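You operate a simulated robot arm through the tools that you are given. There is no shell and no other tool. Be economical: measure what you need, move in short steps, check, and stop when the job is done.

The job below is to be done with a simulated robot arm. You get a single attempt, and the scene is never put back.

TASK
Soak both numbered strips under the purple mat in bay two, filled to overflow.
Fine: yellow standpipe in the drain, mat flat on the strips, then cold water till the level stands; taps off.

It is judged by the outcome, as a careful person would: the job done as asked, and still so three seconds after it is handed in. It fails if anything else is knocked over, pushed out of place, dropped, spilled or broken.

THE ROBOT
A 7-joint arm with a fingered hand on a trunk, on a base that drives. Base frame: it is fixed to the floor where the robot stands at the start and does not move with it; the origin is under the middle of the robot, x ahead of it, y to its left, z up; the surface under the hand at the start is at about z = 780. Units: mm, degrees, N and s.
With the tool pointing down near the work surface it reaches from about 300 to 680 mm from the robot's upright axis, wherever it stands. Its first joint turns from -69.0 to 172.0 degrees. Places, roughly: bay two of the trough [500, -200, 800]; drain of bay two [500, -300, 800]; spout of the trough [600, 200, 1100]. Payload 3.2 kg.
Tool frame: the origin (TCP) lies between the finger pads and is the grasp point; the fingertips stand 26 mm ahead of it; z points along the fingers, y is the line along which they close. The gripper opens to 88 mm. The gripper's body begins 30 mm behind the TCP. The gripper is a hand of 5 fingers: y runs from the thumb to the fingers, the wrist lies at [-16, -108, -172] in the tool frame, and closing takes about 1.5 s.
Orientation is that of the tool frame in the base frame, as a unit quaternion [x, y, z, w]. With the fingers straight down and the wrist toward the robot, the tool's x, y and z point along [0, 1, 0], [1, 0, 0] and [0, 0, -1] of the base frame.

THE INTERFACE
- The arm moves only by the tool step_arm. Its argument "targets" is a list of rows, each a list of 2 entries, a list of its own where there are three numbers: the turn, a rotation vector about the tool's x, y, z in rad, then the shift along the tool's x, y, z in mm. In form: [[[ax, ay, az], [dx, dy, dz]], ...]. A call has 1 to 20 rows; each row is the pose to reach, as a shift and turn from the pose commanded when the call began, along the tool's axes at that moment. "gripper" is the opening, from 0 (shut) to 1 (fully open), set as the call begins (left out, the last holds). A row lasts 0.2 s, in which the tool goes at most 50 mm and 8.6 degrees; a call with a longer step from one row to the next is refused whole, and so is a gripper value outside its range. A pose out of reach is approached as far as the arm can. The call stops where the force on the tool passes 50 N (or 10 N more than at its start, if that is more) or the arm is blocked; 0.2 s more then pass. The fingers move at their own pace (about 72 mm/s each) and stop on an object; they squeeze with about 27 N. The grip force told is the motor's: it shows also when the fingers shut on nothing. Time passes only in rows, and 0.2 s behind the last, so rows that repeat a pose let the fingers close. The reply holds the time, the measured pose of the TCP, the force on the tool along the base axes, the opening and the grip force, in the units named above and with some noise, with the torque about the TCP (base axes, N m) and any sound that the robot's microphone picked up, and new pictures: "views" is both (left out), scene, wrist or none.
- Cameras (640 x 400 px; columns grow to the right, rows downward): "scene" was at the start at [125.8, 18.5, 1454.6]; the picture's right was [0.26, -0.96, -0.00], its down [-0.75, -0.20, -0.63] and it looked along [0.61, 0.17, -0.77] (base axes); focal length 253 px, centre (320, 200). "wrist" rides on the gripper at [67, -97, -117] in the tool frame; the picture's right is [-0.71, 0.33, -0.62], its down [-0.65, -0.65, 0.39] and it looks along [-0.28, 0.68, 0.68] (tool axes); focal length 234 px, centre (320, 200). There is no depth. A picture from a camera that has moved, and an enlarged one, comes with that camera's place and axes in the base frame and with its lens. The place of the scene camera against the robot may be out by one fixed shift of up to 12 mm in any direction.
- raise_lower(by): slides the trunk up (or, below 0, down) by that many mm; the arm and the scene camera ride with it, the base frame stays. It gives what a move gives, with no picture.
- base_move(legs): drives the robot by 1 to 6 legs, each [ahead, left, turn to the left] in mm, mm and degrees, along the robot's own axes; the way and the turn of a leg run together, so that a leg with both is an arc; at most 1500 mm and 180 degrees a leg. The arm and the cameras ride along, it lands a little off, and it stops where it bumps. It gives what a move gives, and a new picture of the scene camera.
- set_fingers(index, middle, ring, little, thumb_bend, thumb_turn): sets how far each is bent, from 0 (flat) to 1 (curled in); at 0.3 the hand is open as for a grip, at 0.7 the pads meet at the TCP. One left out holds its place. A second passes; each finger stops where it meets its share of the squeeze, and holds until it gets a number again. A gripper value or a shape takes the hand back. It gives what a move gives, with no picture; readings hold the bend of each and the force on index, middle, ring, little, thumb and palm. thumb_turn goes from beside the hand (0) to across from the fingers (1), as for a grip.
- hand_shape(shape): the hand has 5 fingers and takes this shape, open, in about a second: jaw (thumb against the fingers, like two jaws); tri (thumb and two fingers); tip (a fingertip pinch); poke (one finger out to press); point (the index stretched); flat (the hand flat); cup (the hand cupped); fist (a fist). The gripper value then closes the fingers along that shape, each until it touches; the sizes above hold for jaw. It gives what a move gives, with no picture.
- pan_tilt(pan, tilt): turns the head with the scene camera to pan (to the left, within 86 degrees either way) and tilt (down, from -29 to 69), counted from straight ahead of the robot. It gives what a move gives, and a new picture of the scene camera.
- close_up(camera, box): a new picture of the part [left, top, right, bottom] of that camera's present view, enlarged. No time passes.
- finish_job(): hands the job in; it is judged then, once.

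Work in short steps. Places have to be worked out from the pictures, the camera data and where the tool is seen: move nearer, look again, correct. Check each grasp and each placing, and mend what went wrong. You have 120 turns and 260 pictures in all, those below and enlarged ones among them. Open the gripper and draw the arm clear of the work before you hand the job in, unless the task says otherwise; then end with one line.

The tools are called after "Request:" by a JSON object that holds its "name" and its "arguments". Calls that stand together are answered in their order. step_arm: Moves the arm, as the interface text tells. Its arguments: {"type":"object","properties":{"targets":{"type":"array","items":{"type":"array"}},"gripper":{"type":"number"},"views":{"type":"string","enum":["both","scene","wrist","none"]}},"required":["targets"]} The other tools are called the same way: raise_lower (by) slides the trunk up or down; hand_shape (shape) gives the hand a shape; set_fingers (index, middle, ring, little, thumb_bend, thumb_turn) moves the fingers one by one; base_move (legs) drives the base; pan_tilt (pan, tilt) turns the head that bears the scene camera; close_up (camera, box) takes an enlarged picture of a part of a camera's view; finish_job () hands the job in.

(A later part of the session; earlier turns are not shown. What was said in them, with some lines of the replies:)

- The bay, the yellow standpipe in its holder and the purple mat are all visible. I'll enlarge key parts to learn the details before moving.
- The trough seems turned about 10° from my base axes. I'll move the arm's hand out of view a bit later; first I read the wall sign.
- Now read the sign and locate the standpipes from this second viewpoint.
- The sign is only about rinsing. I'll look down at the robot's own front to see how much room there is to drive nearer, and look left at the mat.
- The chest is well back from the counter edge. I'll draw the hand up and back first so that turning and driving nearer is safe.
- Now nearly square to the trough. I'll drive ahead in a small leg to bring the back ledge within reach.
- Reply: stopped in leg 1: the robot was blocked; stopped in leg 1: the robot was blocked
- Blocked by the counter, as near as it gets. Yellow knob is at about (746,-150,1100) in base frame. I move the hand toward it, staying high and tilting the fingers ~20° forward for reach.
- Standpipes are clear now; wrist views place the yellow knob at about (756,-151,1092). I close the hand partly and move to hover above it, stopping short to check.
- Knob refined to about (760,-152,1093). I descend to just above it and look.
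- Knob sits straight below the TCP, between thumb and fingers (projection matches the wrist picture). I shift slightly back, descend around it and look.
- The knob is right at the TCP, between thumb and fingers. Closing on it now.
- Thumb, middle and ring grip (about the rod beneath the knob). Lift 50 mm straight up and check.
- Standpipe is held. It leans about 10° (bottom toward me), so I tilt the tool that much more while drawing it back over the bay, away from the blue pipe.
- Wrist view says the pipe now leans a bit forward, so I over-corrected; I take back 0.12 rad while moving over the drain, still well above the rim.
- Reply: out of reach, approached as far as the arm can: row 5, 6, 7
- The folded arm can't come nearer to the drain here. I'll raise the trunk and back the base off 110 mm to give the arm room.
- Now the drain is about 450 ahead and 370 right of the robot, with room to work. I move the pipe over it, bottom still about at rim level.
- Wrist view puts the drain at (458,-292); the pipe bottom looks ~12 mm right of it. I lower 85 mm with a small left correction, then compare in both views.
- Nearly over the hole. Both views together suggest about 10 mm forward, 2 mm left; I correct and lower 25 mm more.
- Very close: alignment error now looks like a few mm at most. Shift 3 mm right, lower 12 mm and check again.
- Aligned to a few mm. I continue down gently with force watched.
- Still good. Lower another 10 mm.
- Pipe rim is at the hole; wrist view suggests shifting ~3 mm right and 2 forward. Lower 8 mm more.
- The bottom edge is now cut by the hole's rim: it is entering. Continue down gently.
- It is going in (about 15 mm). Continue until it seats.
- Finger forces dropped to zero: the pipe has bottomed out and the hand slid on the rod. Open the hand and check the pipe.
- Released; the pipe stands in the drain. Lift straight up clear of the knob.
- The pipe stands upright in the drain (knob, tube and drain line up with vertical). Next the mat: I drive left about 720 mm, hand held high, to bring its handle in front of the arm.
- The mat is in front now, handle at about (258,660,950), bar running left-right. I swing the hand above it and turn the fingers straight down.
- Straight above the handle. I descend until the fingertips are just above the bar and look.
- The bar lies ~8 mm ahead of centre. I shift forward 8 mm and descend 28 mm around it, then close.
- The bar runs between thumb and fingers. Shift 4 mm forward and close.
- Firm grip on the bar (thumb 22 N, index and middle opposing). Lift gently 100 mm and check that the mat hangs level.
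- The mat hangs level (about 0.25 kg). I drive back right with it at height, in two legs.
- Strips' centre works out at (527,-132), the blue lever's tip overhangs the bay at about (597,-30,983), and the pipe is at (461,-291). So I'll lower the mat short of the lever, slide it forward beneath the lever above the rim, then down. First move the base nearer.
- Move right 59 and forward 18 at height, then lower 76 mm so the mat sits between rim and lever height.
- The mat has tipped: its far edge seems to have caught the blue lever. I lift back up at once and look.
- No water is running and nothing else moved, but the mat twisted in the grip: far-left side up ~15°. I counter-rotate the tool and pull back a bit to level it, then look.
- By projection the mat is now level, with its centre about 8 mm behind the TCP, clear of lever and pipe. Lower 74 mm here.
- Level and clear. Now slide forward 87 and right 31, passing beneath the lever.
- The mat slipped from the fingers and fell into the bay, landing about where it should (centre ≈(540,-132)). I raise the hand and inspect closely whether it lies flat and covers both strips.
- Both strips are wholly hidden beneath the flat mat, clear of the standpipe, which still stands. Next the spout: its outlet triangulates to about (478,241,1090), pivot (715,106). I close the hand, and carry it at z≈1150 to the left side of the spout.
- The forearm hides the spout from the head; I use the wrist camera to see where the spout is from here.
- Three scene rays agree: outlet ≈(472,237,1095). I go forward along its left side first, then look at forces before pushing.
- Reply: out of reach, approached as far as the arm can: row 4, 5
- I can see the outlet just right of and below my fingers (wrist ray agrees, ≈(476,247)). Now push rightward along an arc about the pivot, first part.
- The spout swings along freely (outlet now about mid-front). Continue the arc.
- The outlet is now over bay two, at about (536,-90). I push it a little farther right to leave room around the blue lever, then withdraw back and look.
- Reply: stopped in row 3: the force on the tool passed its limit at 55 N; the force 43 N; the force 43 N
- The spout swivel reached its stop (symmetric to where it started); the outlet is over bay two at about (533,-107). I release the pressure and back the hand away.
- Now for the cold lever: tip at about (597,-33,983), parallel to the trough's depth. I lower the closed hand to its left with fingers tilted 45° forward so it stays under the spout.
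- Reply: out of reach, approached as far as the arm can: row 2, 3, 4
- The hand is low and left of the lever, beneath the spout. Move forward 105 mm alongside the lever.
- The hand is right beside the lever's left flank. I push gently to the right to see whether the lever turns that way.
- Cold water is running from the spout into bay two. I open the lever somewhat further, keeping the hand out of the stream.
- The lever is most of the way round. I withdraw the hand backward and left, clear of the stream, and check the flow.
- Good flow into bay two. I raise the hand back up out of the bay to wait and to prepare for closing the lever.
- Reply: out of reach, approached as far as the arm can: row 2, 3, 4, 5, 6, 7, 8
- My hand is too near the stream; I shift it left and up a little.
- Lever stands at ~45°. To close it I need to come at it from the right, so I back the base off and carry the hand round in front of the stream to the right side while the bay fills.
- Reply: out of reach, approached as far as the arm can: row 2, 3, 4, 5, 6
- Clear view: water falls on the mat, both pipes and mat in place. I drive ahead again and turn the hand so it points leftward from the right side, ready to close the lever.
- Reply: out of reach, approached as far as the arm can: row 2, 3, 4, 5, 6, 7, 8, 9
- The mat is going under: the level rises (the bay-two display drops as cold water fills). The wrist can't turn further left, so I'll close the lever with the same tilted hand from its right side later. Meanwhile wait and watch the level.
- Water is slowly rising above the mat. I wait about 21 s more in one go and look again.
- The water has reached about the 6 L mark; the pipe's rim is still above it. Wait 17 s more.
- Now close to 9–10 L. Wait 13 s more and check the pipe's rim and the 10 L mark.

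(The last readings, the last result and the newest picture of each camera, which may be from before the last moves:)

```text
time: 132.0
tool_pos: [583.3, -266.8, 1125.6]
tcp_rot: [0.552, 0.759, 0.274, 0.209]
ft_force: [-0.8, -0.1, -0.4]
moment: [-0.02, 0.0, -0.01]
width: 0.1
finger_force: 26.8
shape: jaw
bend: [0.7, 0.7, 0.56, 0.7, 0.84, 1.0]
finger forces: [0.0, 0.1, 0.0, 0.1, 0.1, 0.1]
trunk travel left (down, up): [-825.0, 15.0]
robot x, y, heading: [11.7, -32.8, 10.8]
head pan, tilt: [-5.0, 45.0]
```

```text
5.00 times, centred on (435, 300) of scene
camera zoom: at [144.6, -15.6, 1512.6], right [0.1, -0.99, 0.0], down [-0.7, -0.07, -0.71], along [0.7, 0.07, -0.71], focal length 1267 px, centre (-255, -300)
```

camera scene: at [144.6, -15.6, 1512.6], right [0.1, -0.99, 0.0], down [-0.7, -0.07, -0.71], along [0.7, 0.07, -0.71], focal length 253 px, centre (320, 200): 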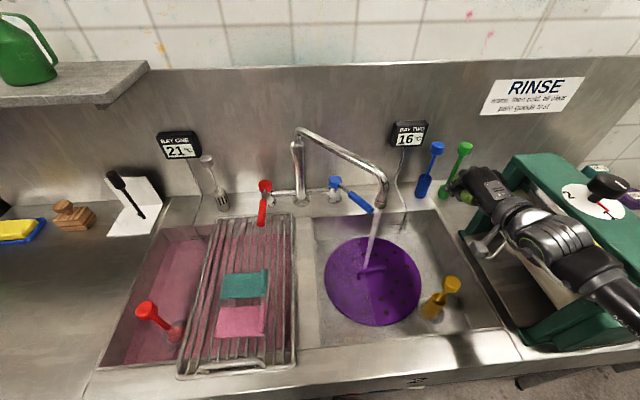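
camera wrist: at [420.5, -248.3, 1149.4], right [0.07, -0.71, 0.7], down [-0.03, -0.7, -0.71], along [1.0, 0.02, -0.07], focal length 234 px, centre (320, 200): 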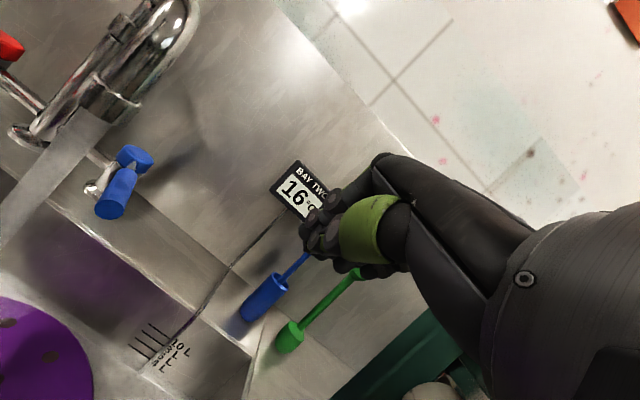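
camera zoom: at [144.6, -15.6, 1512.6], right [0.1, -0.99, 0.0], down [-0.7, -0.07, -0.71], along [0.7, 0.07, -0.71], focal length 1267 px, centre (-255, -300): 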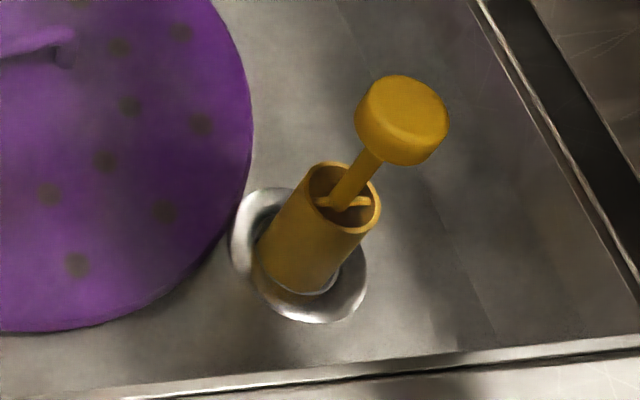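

Past the 10 L mark and still rising, pipe's rim not yet reached. Wait another 17 s and compare.

Request:
{"name": "step_arm", "arguments": {"targets": [[[0, 0, 0], [0, 0, 0]], [[0, 0, 0], [0, 0, 0]], [[0, 0, 0], [0, 0, 0]], [[0, 0, 0], [0, 0, 0]], [[0, 0, 0], [0, 0, 0]], [[0, 0, 0], [0, 0, 0]], [[0, 0, 0], [0, 0, 0]], [[0, 0, 0], [0, 0, 0]], [[0, 0, 0], [0, 0, 0]], [[0, 0, 0], [0, 0, 0]], [[0, 0, 0], [0, 0, 0]], [[0, 0, 0], [0, 0, 0]], [[0, 0, 0], [0, 0, 0]], [[0, 0, 0], [0, 0, 0]], [[0, 0, 0], [0, 0, 0]], [[0, 0, 0], [0, 0, 0]], [[0, 0, 0], [0, 0, 0]], [[0, 0, 0], [0, 0, 0]], [[0, 0, 0], [0, 0, 0]], [[0, 0, 0], [0, 0, 0]]], "views": "none"}}

Request:
{"name": "step_arm", "arguments": {"targets": [[[0, 0, 0], [0, 0, 0]], [[0, 0, 0], [0, 0, 0]], [[0, 0, 0], [0, 0, 0]], [[0, 0, 0], [0, 0, 0]], [[0, 0, 0], [0, 0, 0]], [[0, 0, 0], [0, 0, 0]], [[0, 0, 0], [0, 0, 0]], [[0, 0, 0], [0, 0, 0]], [[0, 0, 0], [0, 0, 0]], [[0, 0, 0], [0, 0, 0]], [[0, 0, 0], [0, 0, 0]], [[0, 0, 0], [0, 0, 0]], [[0, 0, 0], [0, 0, 0]], [[0, 0, 0], [0, 0, 0]], [[0, 0, 0], [0, 0, 0]], [[0, 0, 0], [0, 0, 0]], [[0, 0, 0], [0, 0, 0]], [[0, 0, 0], [0, 0, 0]], [[0, 0, 0], [0, 0, 0]], [[0, 0, 0], [0, 0, 0]]], "views": "none"}}

Request:
{"name": "close_up", "arguments": {"camera": "scene", "box": [390, 260, 480, 340]}}

Request:
{"name": "step_arm", "arguments": {"targets": [[[0, 0, 0], [0, 0, 0]], [[0, 0, 0], [0, 0, 0]], [[0, 0, 0], [0, 0, 0]], [[0, 0, 0], [0, 0, 0]], [[0, 0, 0], [0, 0, 0]], [[0, 0, 0], [0, 0, 0]], [[0, 0, 0], [0, 0, 0]], [[0, 0, 0], [0, 0, 0]], [[0, 0, 0], [0, 0, 0]], [[0, 0, 0], [0, 0, 0]], [[0, 0, 0], [0, 0, 0]], [[0, 0, 0], [0, 0, 0]], [[0, 0, 0], [0, 0, 0]], [[0, 0, 0], [0, 0, 0]], [[0, 0, 0], [0, 0, 0]], [[0, 0, 0], [0, 0, 0]], [[0, 0, 0], [0, 0, 0]], [[0, 0, 0], [0, 0, 0]], [[0, 0, 0], [0, 0, 0]], [[0, 0, 0], [0, 0, 0]]], "views": "none"}}

Request:
{"name": "step_arm", "arguments": {"targets": [[[0, 0, 0], [0, 0, 0]], [[0, 0, 0], [0, 0, 0]], [[0, 0, 0], [0, 0, 0]], [[0, 0, 0], [0, 0, 0]], [[0, 0, 0], [0, 0, 0]], [[0, 0, 0], [0, 0, 0]], [[0, 0, 0], [0, 0, 0]], [[0, 0, 0], [0, 0, 0]], [[0, 0, 0], [0, 0, 0]], [[0, 0, 0], [0, 0, 0]], [[0, 0, 0], [0, 0, 0]], [[0, 0, 0], [0, 0, 0]], [[0, 0, 0], [0, 0, 0]], [[0, 0, 0], [0, 0, 0]], [[0, 0, 0], [0, 0, 0]], [[0, 0, 0], [0, 0, 0]], [[0, 0, 0], [0, 0, 0]], [[0, 0, 0], [0, 0, 0]], [[0, 0, 0], [0, 0, 0]], [[0, 0, 0], [0, 0, 0]]], "views": "scene"}}

Request:
{"name": "close_up", "arguments": {"camera": "scene", "box": [390, 260, 480, 340]}}

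Request:
{"name": "close_up", "arguments": {"camera": "wrist", "box": [0, 200, 300, 400]}}

```text
time: 136.2
tool_pos: [582.7, -267.8, 1124.5]
tcp_rot: [0.552, 0.759, 0.273, 0.209]
ft_force: [0.1, 0.1, 0.6]
moment: [0.06, 0.01, -0.05]
width: 0.1
finger_force: 26.9
shape: jaw
bend: [0.7, 0.7, 0.56, 0.7, 0.84, 1.0]
finger forces: [0.0, 0.0, 0.0, 0.0, 0.0, 0.0]
trunk travel left (down, up): [-825.0, 15.0]
robot x, y, heading: [12.1, -33.1, 10.7]
head pan, tilt: [-5.0, 45.0]
```

```text
time: 140.4
tool_pos: [583.2, -268.2, 1124.6]
tcp_rot: [0.552, 0.759, 0.273, 0.209]
ft_force: [0.4, 0.0, 0.6]
moment: [-0.01, 0.0, 0.01]
width: 0.0
finger_force: 26.8
shape: jaw
bend: [0.7, 0.7, 0.56, 0.7, 0.84, 1.0]
finger forces: [0.0, 0.0, 0.1, 0.1, 0.0, 0.0]
trunk travel left (down, up): [-825.0, 15.0]
robot x, y, heading: [10.5, -31.2, 10.9]
head pan, tilt: [-5.0, 45.0]
```

```text
5.00 times, centred on (435, 300) of scene
camera zoom: at [144.6, -15.6, 1512.6], right [0.1, -0.99, 0.0], down [-0.7, -0.07, -0.71], along [0.7, 0.07, -0.71], focal length 1267 px, centre (-255, -300)
```

zoom: 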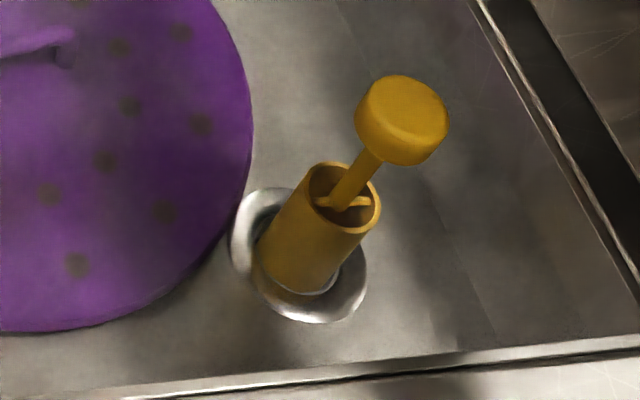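

```text
time: 144.6
tool_pos: [583.8, -267.4, 1125.6]
tcp_rot: [0.553, 0.759, 0.273, 0.209]
ft_force: [0.9, 0.0, 1.3]
moment: [0.02, -0.03, 0.01]
width: 0.0
finger_force: 27.2
shape: jaw
bend: [0.7, 0.7, 0.56, 0.7, 0.84, 1.0]
finger forces: [0.0, 0.0, 0.1, 0.0, 0.0, 0.0]
trunk travel left (down, up): [-825.0, 15.0]
robot x, y, heading: [13.6, -32.3, 10.7]
head pan, tilt: [-5.0, 45.0]
```

```text
time: 148.8
tool_pos: [582.1, -267.5, 1124.5]
tcp_rot: [0.552, 0.76, 0.273, 0.208]
ft_force: [-0.6, 0.4, 0.3]
moment: [0.0, 0.01, -0.01]
width: 0.0
finger_force: 26.5
shape: jaw
bend: [0.7, 0.7, 0.56, 0.7, 0.84, 1.0]
finger forces: [0.1, 0.1, 0.0, 0.0, 0.0, 0.0]
trunk travel left (down, up): [-825.0, 15.0]
robot x, y, heading: [12.5, -33.1, 10.7]
head pan, tilt: [-5.0, 45.0]
camera scene: at [144.6, -15.6, 1512.6], right [0.1, -0.99, 0.0], down [-0.7, -0.07, -0.71], along [0.7, 0.07, -0.71], focal length 253 px, centre (320, 200)
```

scene: 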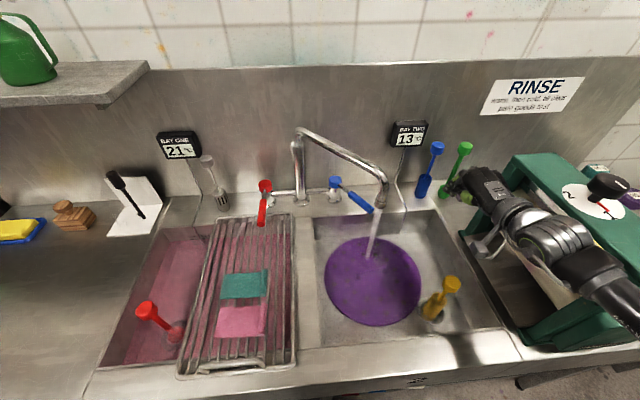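

```text
5.00 times, centred on (435, 300) of scene
camera zoom: at [144.6, -15.6, 1512.6], right [0.1, -0.99, 0.0], down [-0.7, -0.07, -0.71], along [0.7, 0.07, -0.71], focal length 1267 px, centre (-255, -300)
```

zoom: 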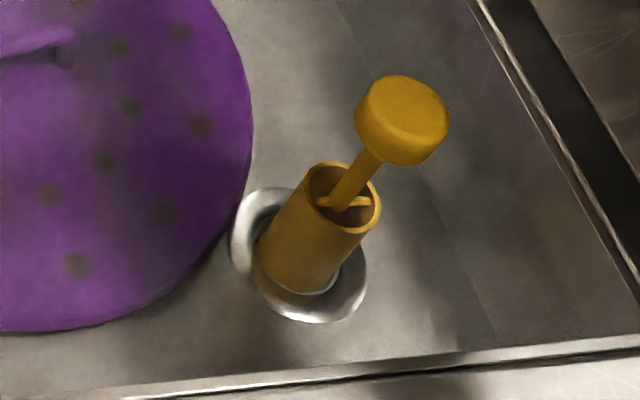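

```text
2.00 times, centred on (150, 300) of wrist
camera zoom: at [420.1, -248.3, 1149.4], right [0.07, -0.71, 0.7], down [-0.04, -0.7, -0.71], along [1.0, 0.02, -0.07], focal length 468 px, centre (660, 0)
```

zoom: 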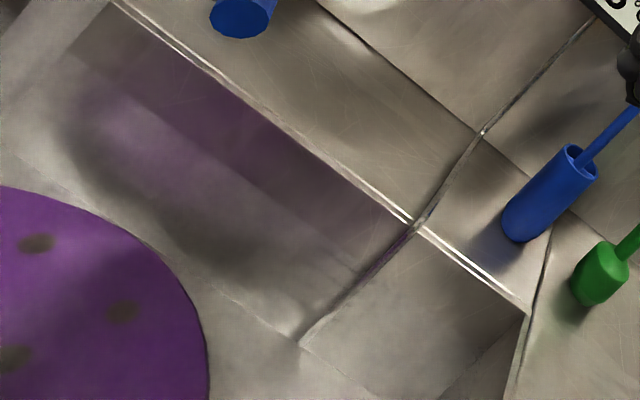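

Views at 132, 140 and 149 s are the same: the level stands at the standpipe's rim. Now close the cold tap: bring the tilted hand down to the right of the lever.

Request:
{"name": "step_arm", "arguments": {"targets": [[[0, 0, 0], [15, -4, 38]], [[0, 0, 0], [30, -9, 76]], [[0, 0, 0], [45, -13, 114]], [[0, 0, 0], [60, -17, 151]], [[0, 0, 0], [60, -17, 151]]], "views": "both"}}

Request:
{"name": "close_up", "arguments": {"camera": "scene", "box": [300, 140, 480, 280]}}

```text
time: 150.0
tool_pos: [645.8, -181.9, 997.6]
tcp_rot: [0.552, 0.759, 0.274, 0.209]
ft_force: [-0.3, 0.4, 0.9]
moment: [-0.02, -0.03, 0.02]
width: 0.1
finger_force: 27.0
shape: jaw
bend: [0.7, 0.7, 0.56, 0.7, 0.84, 1.0]
finger forces: [0.0, 0.0, 0.0, 0.1, 0.1, 0.0]
trunk travel left (down, up): [-825.0, 15.0]
robot x, y, heading: [11.2, -31.2, 11.0]
head pan, tilt: [-5.0, 45.0]
camera scene: at [143.1, -16.3, 1512.7], right [0.1, -0.99, 0.0], down [-0.7, -0.07, -0.71], along [0.7, 0.07, -0.71], focal length 253 px, centre (320, 200)
camera wrist: at [482.3, -161.9, 1021.6], right [0.07, -0.71, 0.7], down [-0.04, -0.7, -0.71], along [1.0, 0.02, -0.07], focal length 234 px, centre (320, 200)
```

scene: 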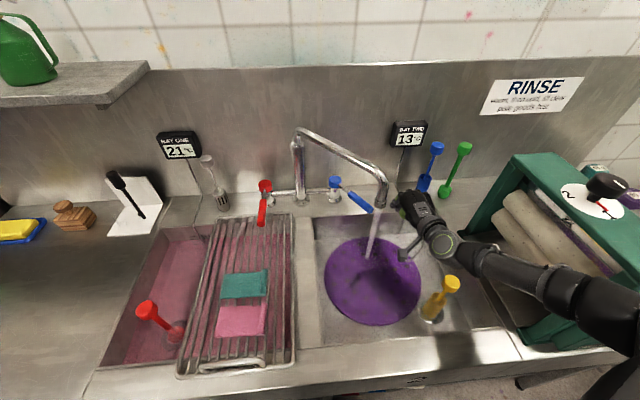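
wrist: 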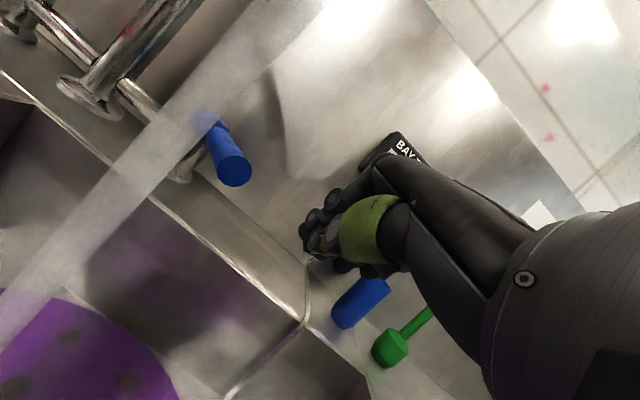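

```text
2.86 times, centred on (390, 210) of scene
camera zoom: at [143.1, -16.3, 1512.7], right [0.1, -0.99, 0.0], down [-0.7, -0.07, -0.71], along [0.7, 0.07, -0.71], focal length 724 px, centre (120, 171)
```

zoom: 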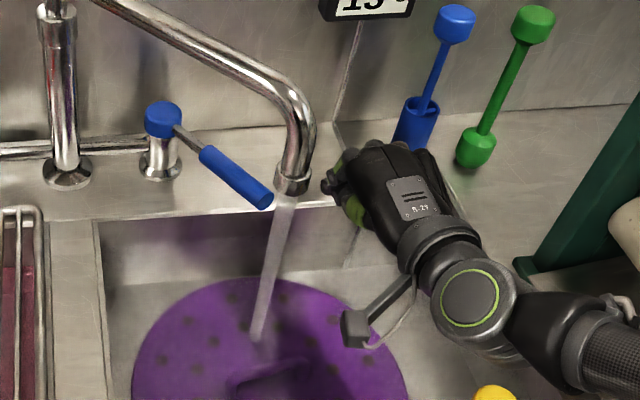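

The hand is right of the lever. Now push left (slightly forward first), stepwise with force watched.

Request:
{"name": "step_arm", "arguments": {"targets": [[[0, 0, 0], [10, 10, 8]], [[0, 0, 0], [25, 19, 16]], [[0, 0, 0], [40, 21, 18]], [[0, 0, 0], [55, 22, 19]], [[0, 0, 0], [70, 23, 20]], [[0, 0, 0], [82, 24, 20]]], "views": "both"}}

Request:
{"name": "close_up", "arguments": {"camera": "scene", "box": [300, 140, 480, 280]}}

```text
time: 151.4
tool_pos: [651.9, -94.0, 997.5]
tcp_rot: [0.553, 0.759, 0.273, 0.209]
ft_force: [-0.8, -1.1, 1.1]
moment: [-0.03, 0.03, -0.01]
width: 0.1
finger_force: 27.5
shape: jaw
bend: [0.7, 0.7, 0.56, 0.7, 0.84, 1.0]
finger forces: [0.0, 0.0, 0.1, 0.1, 0.0, 0.1]
trunk travel left (down, up): [-825.0, 15.0]
robot x, y, heading: [11.7, -30.1, 10.9]
head pan, tilt: [-5.0, 45.0]
camera scene: at [144.7, -15.3, 1512.5], right [0.1, -0.99, 0.0], down [-0.7, -0.07, -0.71], along [0.7, 0.07, -0.71], focal length 253 px, centre (320, 200)
camera wrist: at [488.4, -74.1, 1021.5], right [0.07, -0.71, 0.7], down [-0.04, -0.7, -0.71], along [1.0, 0.02, -0.07], focal length 234 px, centre (320, 200)
```

scene: 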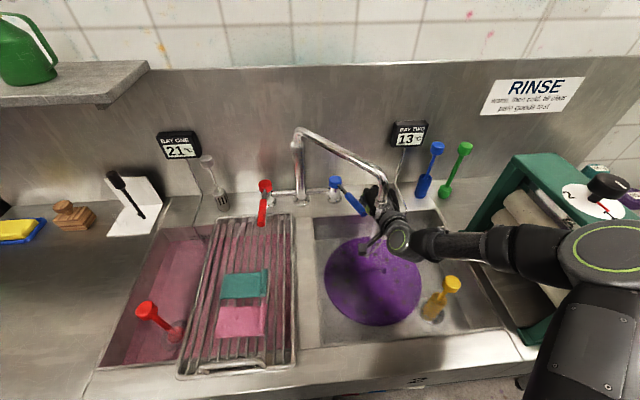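
wrist: 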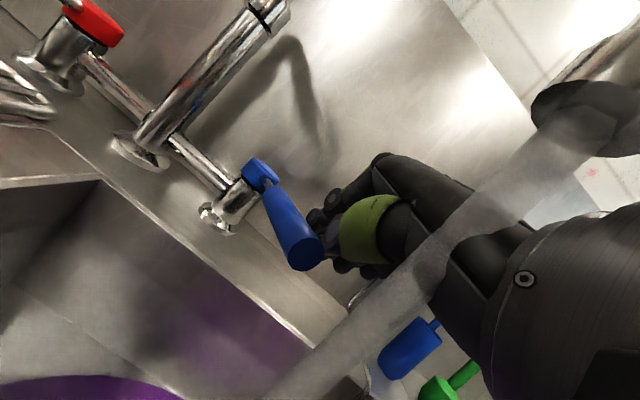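

```text
2.86 times, centred on (390, 210) of scene
camera zoom: at [144.7, -15.3, 1512.5], right [0.1, -0.99, 0.0], down [-0.7, -0.07, -0.71], along [0.7, 0.07, -0.71], focal length 724 px, centre (120, 171)
```

zoom: 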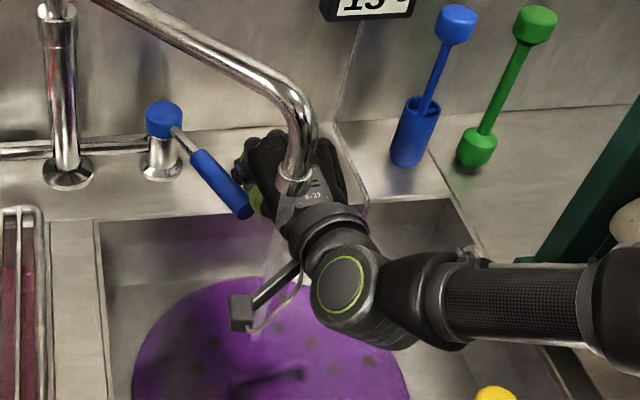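

The lever is swinging back. Continue left in small steps.

Request:
{"name": "step_arm", "arguments": {"targets": [[[0, 0, 0], [10, 1, 1]], [[0, 0, 0], [20, 2, 1]], [[0, 0, 0], [28, 3, 2]], [[0, 0, 0], [28, 3, 2]]], "views": "none"}}

Request:
{"name": "close_up", "arguments": {"camera": "scene", "box": [300, 140, 480, 280]}}

Request:
{"name": "close_up", "arguments": {"camera": "wrist", "box": [60, 80, 460, 380]}}

```text
time: 152.4
tool_pos: [646.2, -64.3, 996.6]
tcp_rot: [0.552, 0.759, 0.274, 0.209]
ft_force: [-0.1, 0.0, -0.2]
moment: [0.0, -0.01, -0.03]
width: 0.0
finger_force: 26.9
shape: jaw
bend: [0.7, 0.7, 0.56, 0.7, 0.84, 1.0]
finger forces: [0.0, 0.1, 0.0, 0.0, 0.0, 0.0]
trunk travel left (down, up): [-825.0, 15.0]
robot x, y, heading: [13.1, -34.9, 10.2]
head pan, tilt: [-5.0, 45.0]
```

```text
2.86 times, centred on (390, 210) of scene
camera zoom: at [144.6, -15.9, 1512.6], right [0.1, -0.99, 0.0], down [-0.7, -0.07, -0.71], along [0.7, 0.07, -0.71], focal length 724 px, centre (120, 171)
```

zoom: 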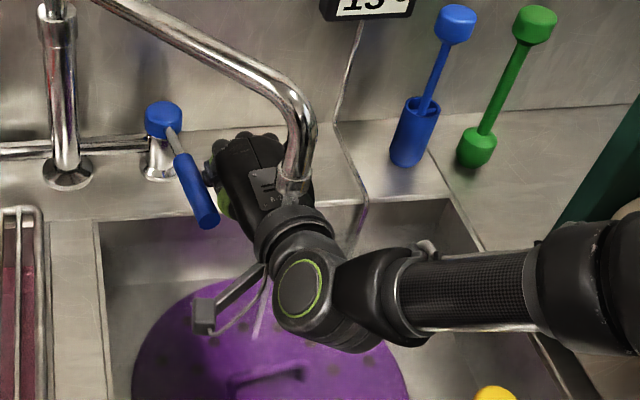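

```text
1.33 times, centred on (260, 230) of wrist
camera zoom: at [482.7, -45.8, 1021.3], right [0.07, -0.71, 0.7], down [-0.04, -0.7, -0.71], along [1.0, 0.02, -0.07], focal length 312 px, centre (400, 160)
```

zoom: 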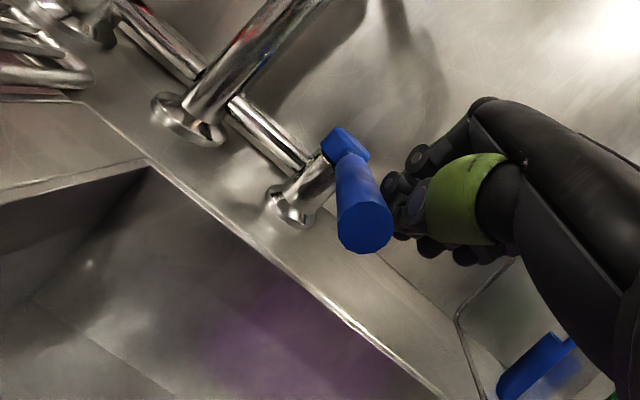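

Almost closed; a thin trickle remains. Push a bit further.

Request:
{"name": "step_arm", "arguments": {"targets": [[[0, 0, 0], [6, 1, 0]], [[0, 0, 0], [12, 1, 1]], [[0, 0, 0], [18, 2, 1]], [[0, 0, 0], [18, 2, 1]]], "views": "none"}}

Request:
{"name": "close_up", "arguments": {"camera": "scene", "box": [300, 140, 480, 280]}}

```text
time: 153.4
tool_pos: [642.8, -49.7, 995.9]
tcp_rot: [0.553, 0.758, 0.274, 0.209]
ft_force: [0.7, -9.1, 1.4]
moment: [-0.1, -0.01, -0.14]
width: 0.2
finger_force: 26.9
shape: jaw
bend: [0.7, 0.7, 0.56, 0.7, 0.84, 1.0]
finger forces: [0.0, 0.0, 0.0, 0.2, 0.1, 0.1]
trunk travel left (down, up): [-825.0, 15.0]
robot x, y, heading: [16.0, -34.2, 10.7]
head pan, tilt: [-5.0, 45.0]
```

```text
2.86 times, centred on (390, 210) of scene
camera zoom: at [144.9, -18.6, 1512.6], right [0.1, -0.99, 0.0], down [-0.7, -0.07, -0.71], along [0.7, 0.07, -0.71], focal length 724 px, centre (120, 171)
```

zoom: 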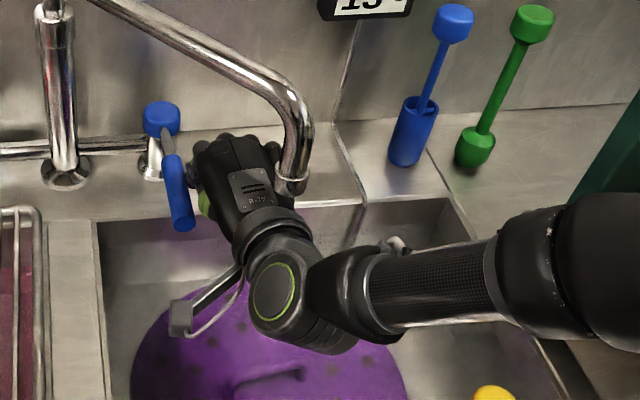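

It met its stop (9 N) and the stream has ceased. I withdraw to the right the way I came, then up, and check the tap.

Request:
{"name": "step_arm", "arguments": {"targets": [[[0, 0, 0], [-12, 0, 0]], [[0, 0, 0], [-40, -5, -5]], [[0, 0, 0], [-75, -12, -10]], [[0, 0, 0], [-110, -20, -17]], [[0, 0, 0], [-128, -24, -30]], [[0, 0, 0], [-135, -24, -70]], [[0, 0, 0], [-150, -24, -110]], [[0, 0, 0], [-165, -24, -150]], [[0, 0, 0], [-165, -24, -150]]], "views": "scene"}}

Request:
{"name": "close_up", "arguments": {"camera": "scene", "box": [240, 120, 480, 340]}}

Request:
{"name": "close_up", "arguments": {"camera": "scene", "box": [320, 170, 420, 250]}}

```text
time: 155.4
tool_pos: [583.7, -237.0, 1094.6]
tcp_rot: [0.552, 0.759, 0.274, 0.208]
ft_force: [0.5, 0.2, 0.2]
moment: [0.0, -0.02, 0.02]
width: 0.0
finger_force: 27.0
shape: jaw
bend: [0.7, 0.7, 0.57, 0.7, 0.84, 1.0]
finger forces: [0.0, 0.0, 0.1, 0.0, 0.0, 0.1]
trunk travel left (down, up): [-825.0, 15.0]
robot x, y, heading: [13.6, -34.0, 10.8]
head pan, tilt: [-5.0, 45.0]
camera scene: at [145.8, -15.7, 1512.4], right [0.1, -0.99, 0.0], down [-0.7, -0.07, -0.71], along [0.7, 0.07, -0.71], focal length 253 px, centre (320, 200)
```

scene: 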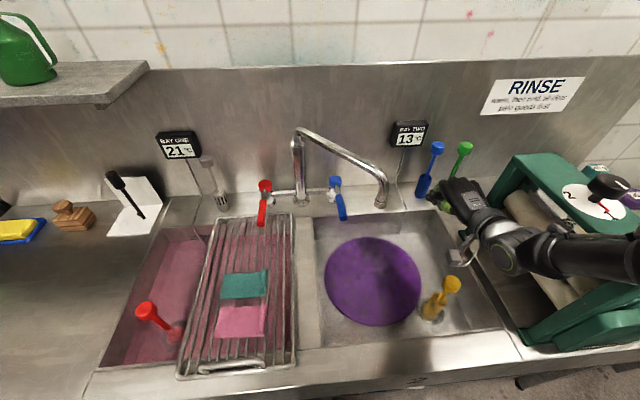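

```text
1.82 times, centred on (360, 230) of scene
camera zoom: at [145.8, -15.7, 1512.4], right [0.1, -0.99, 0.0], down [-0.7, -0.07, -0.71], along [0.7, 0.07, -0.71], focal length 461 px, centre (247, 146)
```

zoom: 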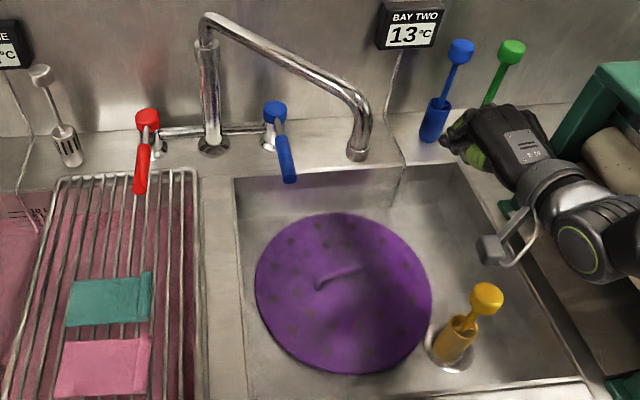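

```text
5.00 times, centred on (370, 210) of scene
camera zoom: at [145.8, -15.7, 1512.4], right [0.1, -0.99, 0.0], down [-0.7, -0.07, -0.71], along [0.7, 0.07, -0.71], focal length 1267 px, centre (70, 150)
```

zoom: 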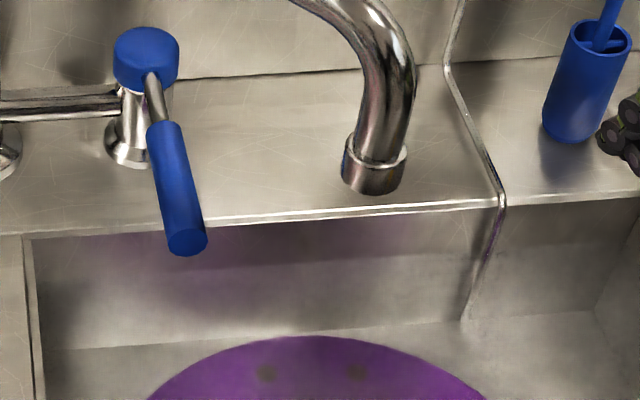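

Tap is off, no drip. The hand is near the blue standpipe, so I draw it straight back over the bay's right side, open it, and check everything once more.

Request:
{"name": "step_arm", "arguments": {"targets": [[[0, 0, 0], [0, -20, -20]], [[0, 0, 0], [0, -40, -45]], [[0, 0, 0], [0, -60, -70]], [[0, 0, 0], [0, -75, -95]], [[0, 0, 0], [0, -75, -95]]], "gripper": 0.8, "views": "scene"}}

Request:
{"name": "base_move", "arguments": {"legs": [[-120, 0, 0]]}}

Request:
{"name": "close_up", "arguments": {"camera": "scene", "box": [280, 150, 480, 310]}}

Request:
{"name": "close_up", "arguments": {"camera": "scene", "box": [390, 230, 470, 300]}}

```text
time: 156.6
tool_pos: [470.3, -273.9, 1121.7]
tcp_rot: [0.553, 0.759, 0.273, 0.208]
ft_force: [0.1, 0.7, 0.0]
moment: [0.02, 0.01, -0.01]
width: 70.6
finger_force: 0.1
shape: jaw
bend: [0.38, 0.33, 0.27, 0.37, 0.09, 0.98]
finger forces: [0.0, 0.1, 0.0, 0.1, 0.1, 0.0]
trunk travel left (down, up): [-825.0, 15.0]
robot x, y, heading: [9.4, -32.8, 10.9]
head pan, tilt: [-5.0, 45.0]
camera scene: at [145.4, -16.0, 1512.5], right [0.1, -0.99, 0.0], down [-0.7, -0.07, -0.71], along [0.7, 0.07, -0.71], focal length 253 px, centre (320, 200)
```

scene: 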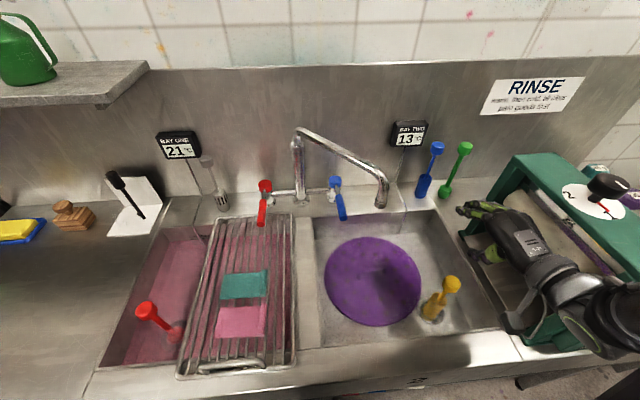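

```text
time: 157.8
tool_pos: [353.1, -298.3, 1120.3]
tcp_rot: [0.553, 0.759, 0.273, 0.209]
ft_force: [0.2, -0.8, -1.1]
moment: [0.0, 0.03, -0.02]
width: 70.8
finger_force: 0.1
shape: jaw
bend: [0.38, 0.33, 0.27, 0.37, 0.09, 0.98]
finger forces: [0.1, 0.0, 0.0, 0.0, 0.0, 0.1]
trunk travel left (down, up): [-825.0, 15.0]
robot x, y, heading: [-104.7, -56.0, 10.6]
head pan, tilt: [-5.0, 45.0]
camera scene: at [29.6, -37.8, 1512.5], right [0.1, -1.0, 0.0], down [-0.7, -0.07, -0.71], along [0.7, 0.07, -0.71], focal length 253 px, centre (320, 200)
```

scene: 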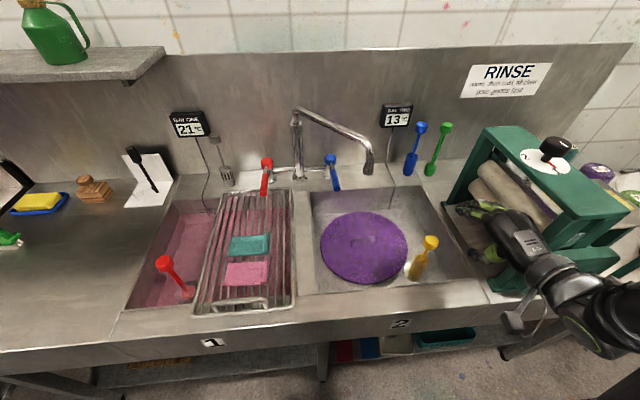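

```text
2.50 times, centred on (380, 230) of scene
camera zoom: at [29.6, -37.8, 1512.5], right [0.1, -1.0, 0.0], down [-0.7, -0.07, -0.71], along [0.7, 0.07, -0.71], focal length 634 px, centre (170, 125)
```

zoom: 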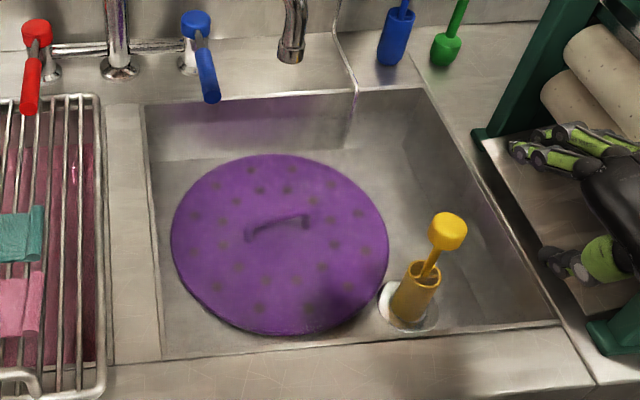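

```text
5.71 times, centred on (430, 265) of scene
camera zoom: at [29.6, -37.8, 1512.5], right [0.1, -1.0, 0.0], down [-0.7, -0.07, -0.71], along [0.7, 0.07, -0.71], focal length 1448 px, centre (-309, -171)
```

zoom: 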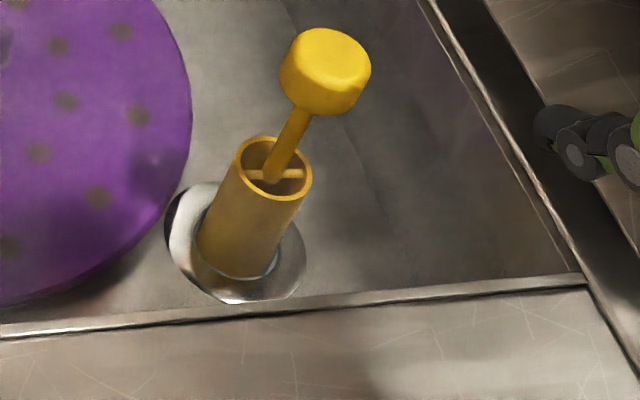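

Final check:
- The water stands at the rim of the yellow standpipe.
- The mat lies flat over both strips.
- Both levers are off with no flow, nothing else has moved, and the arm is clear.

I hand it in.

Request:
{"name": "finish_job", "arguments": {}}

```text
The job is handed in.
```

Bay two is filled with cold water to the yellow standpipe's rim, the purple mat lies flat over both strips and both taps are off. Before that, the mat caught the blue tap lever once, then slipped from the grip and fell about 150 mm into the bay, landing in place.
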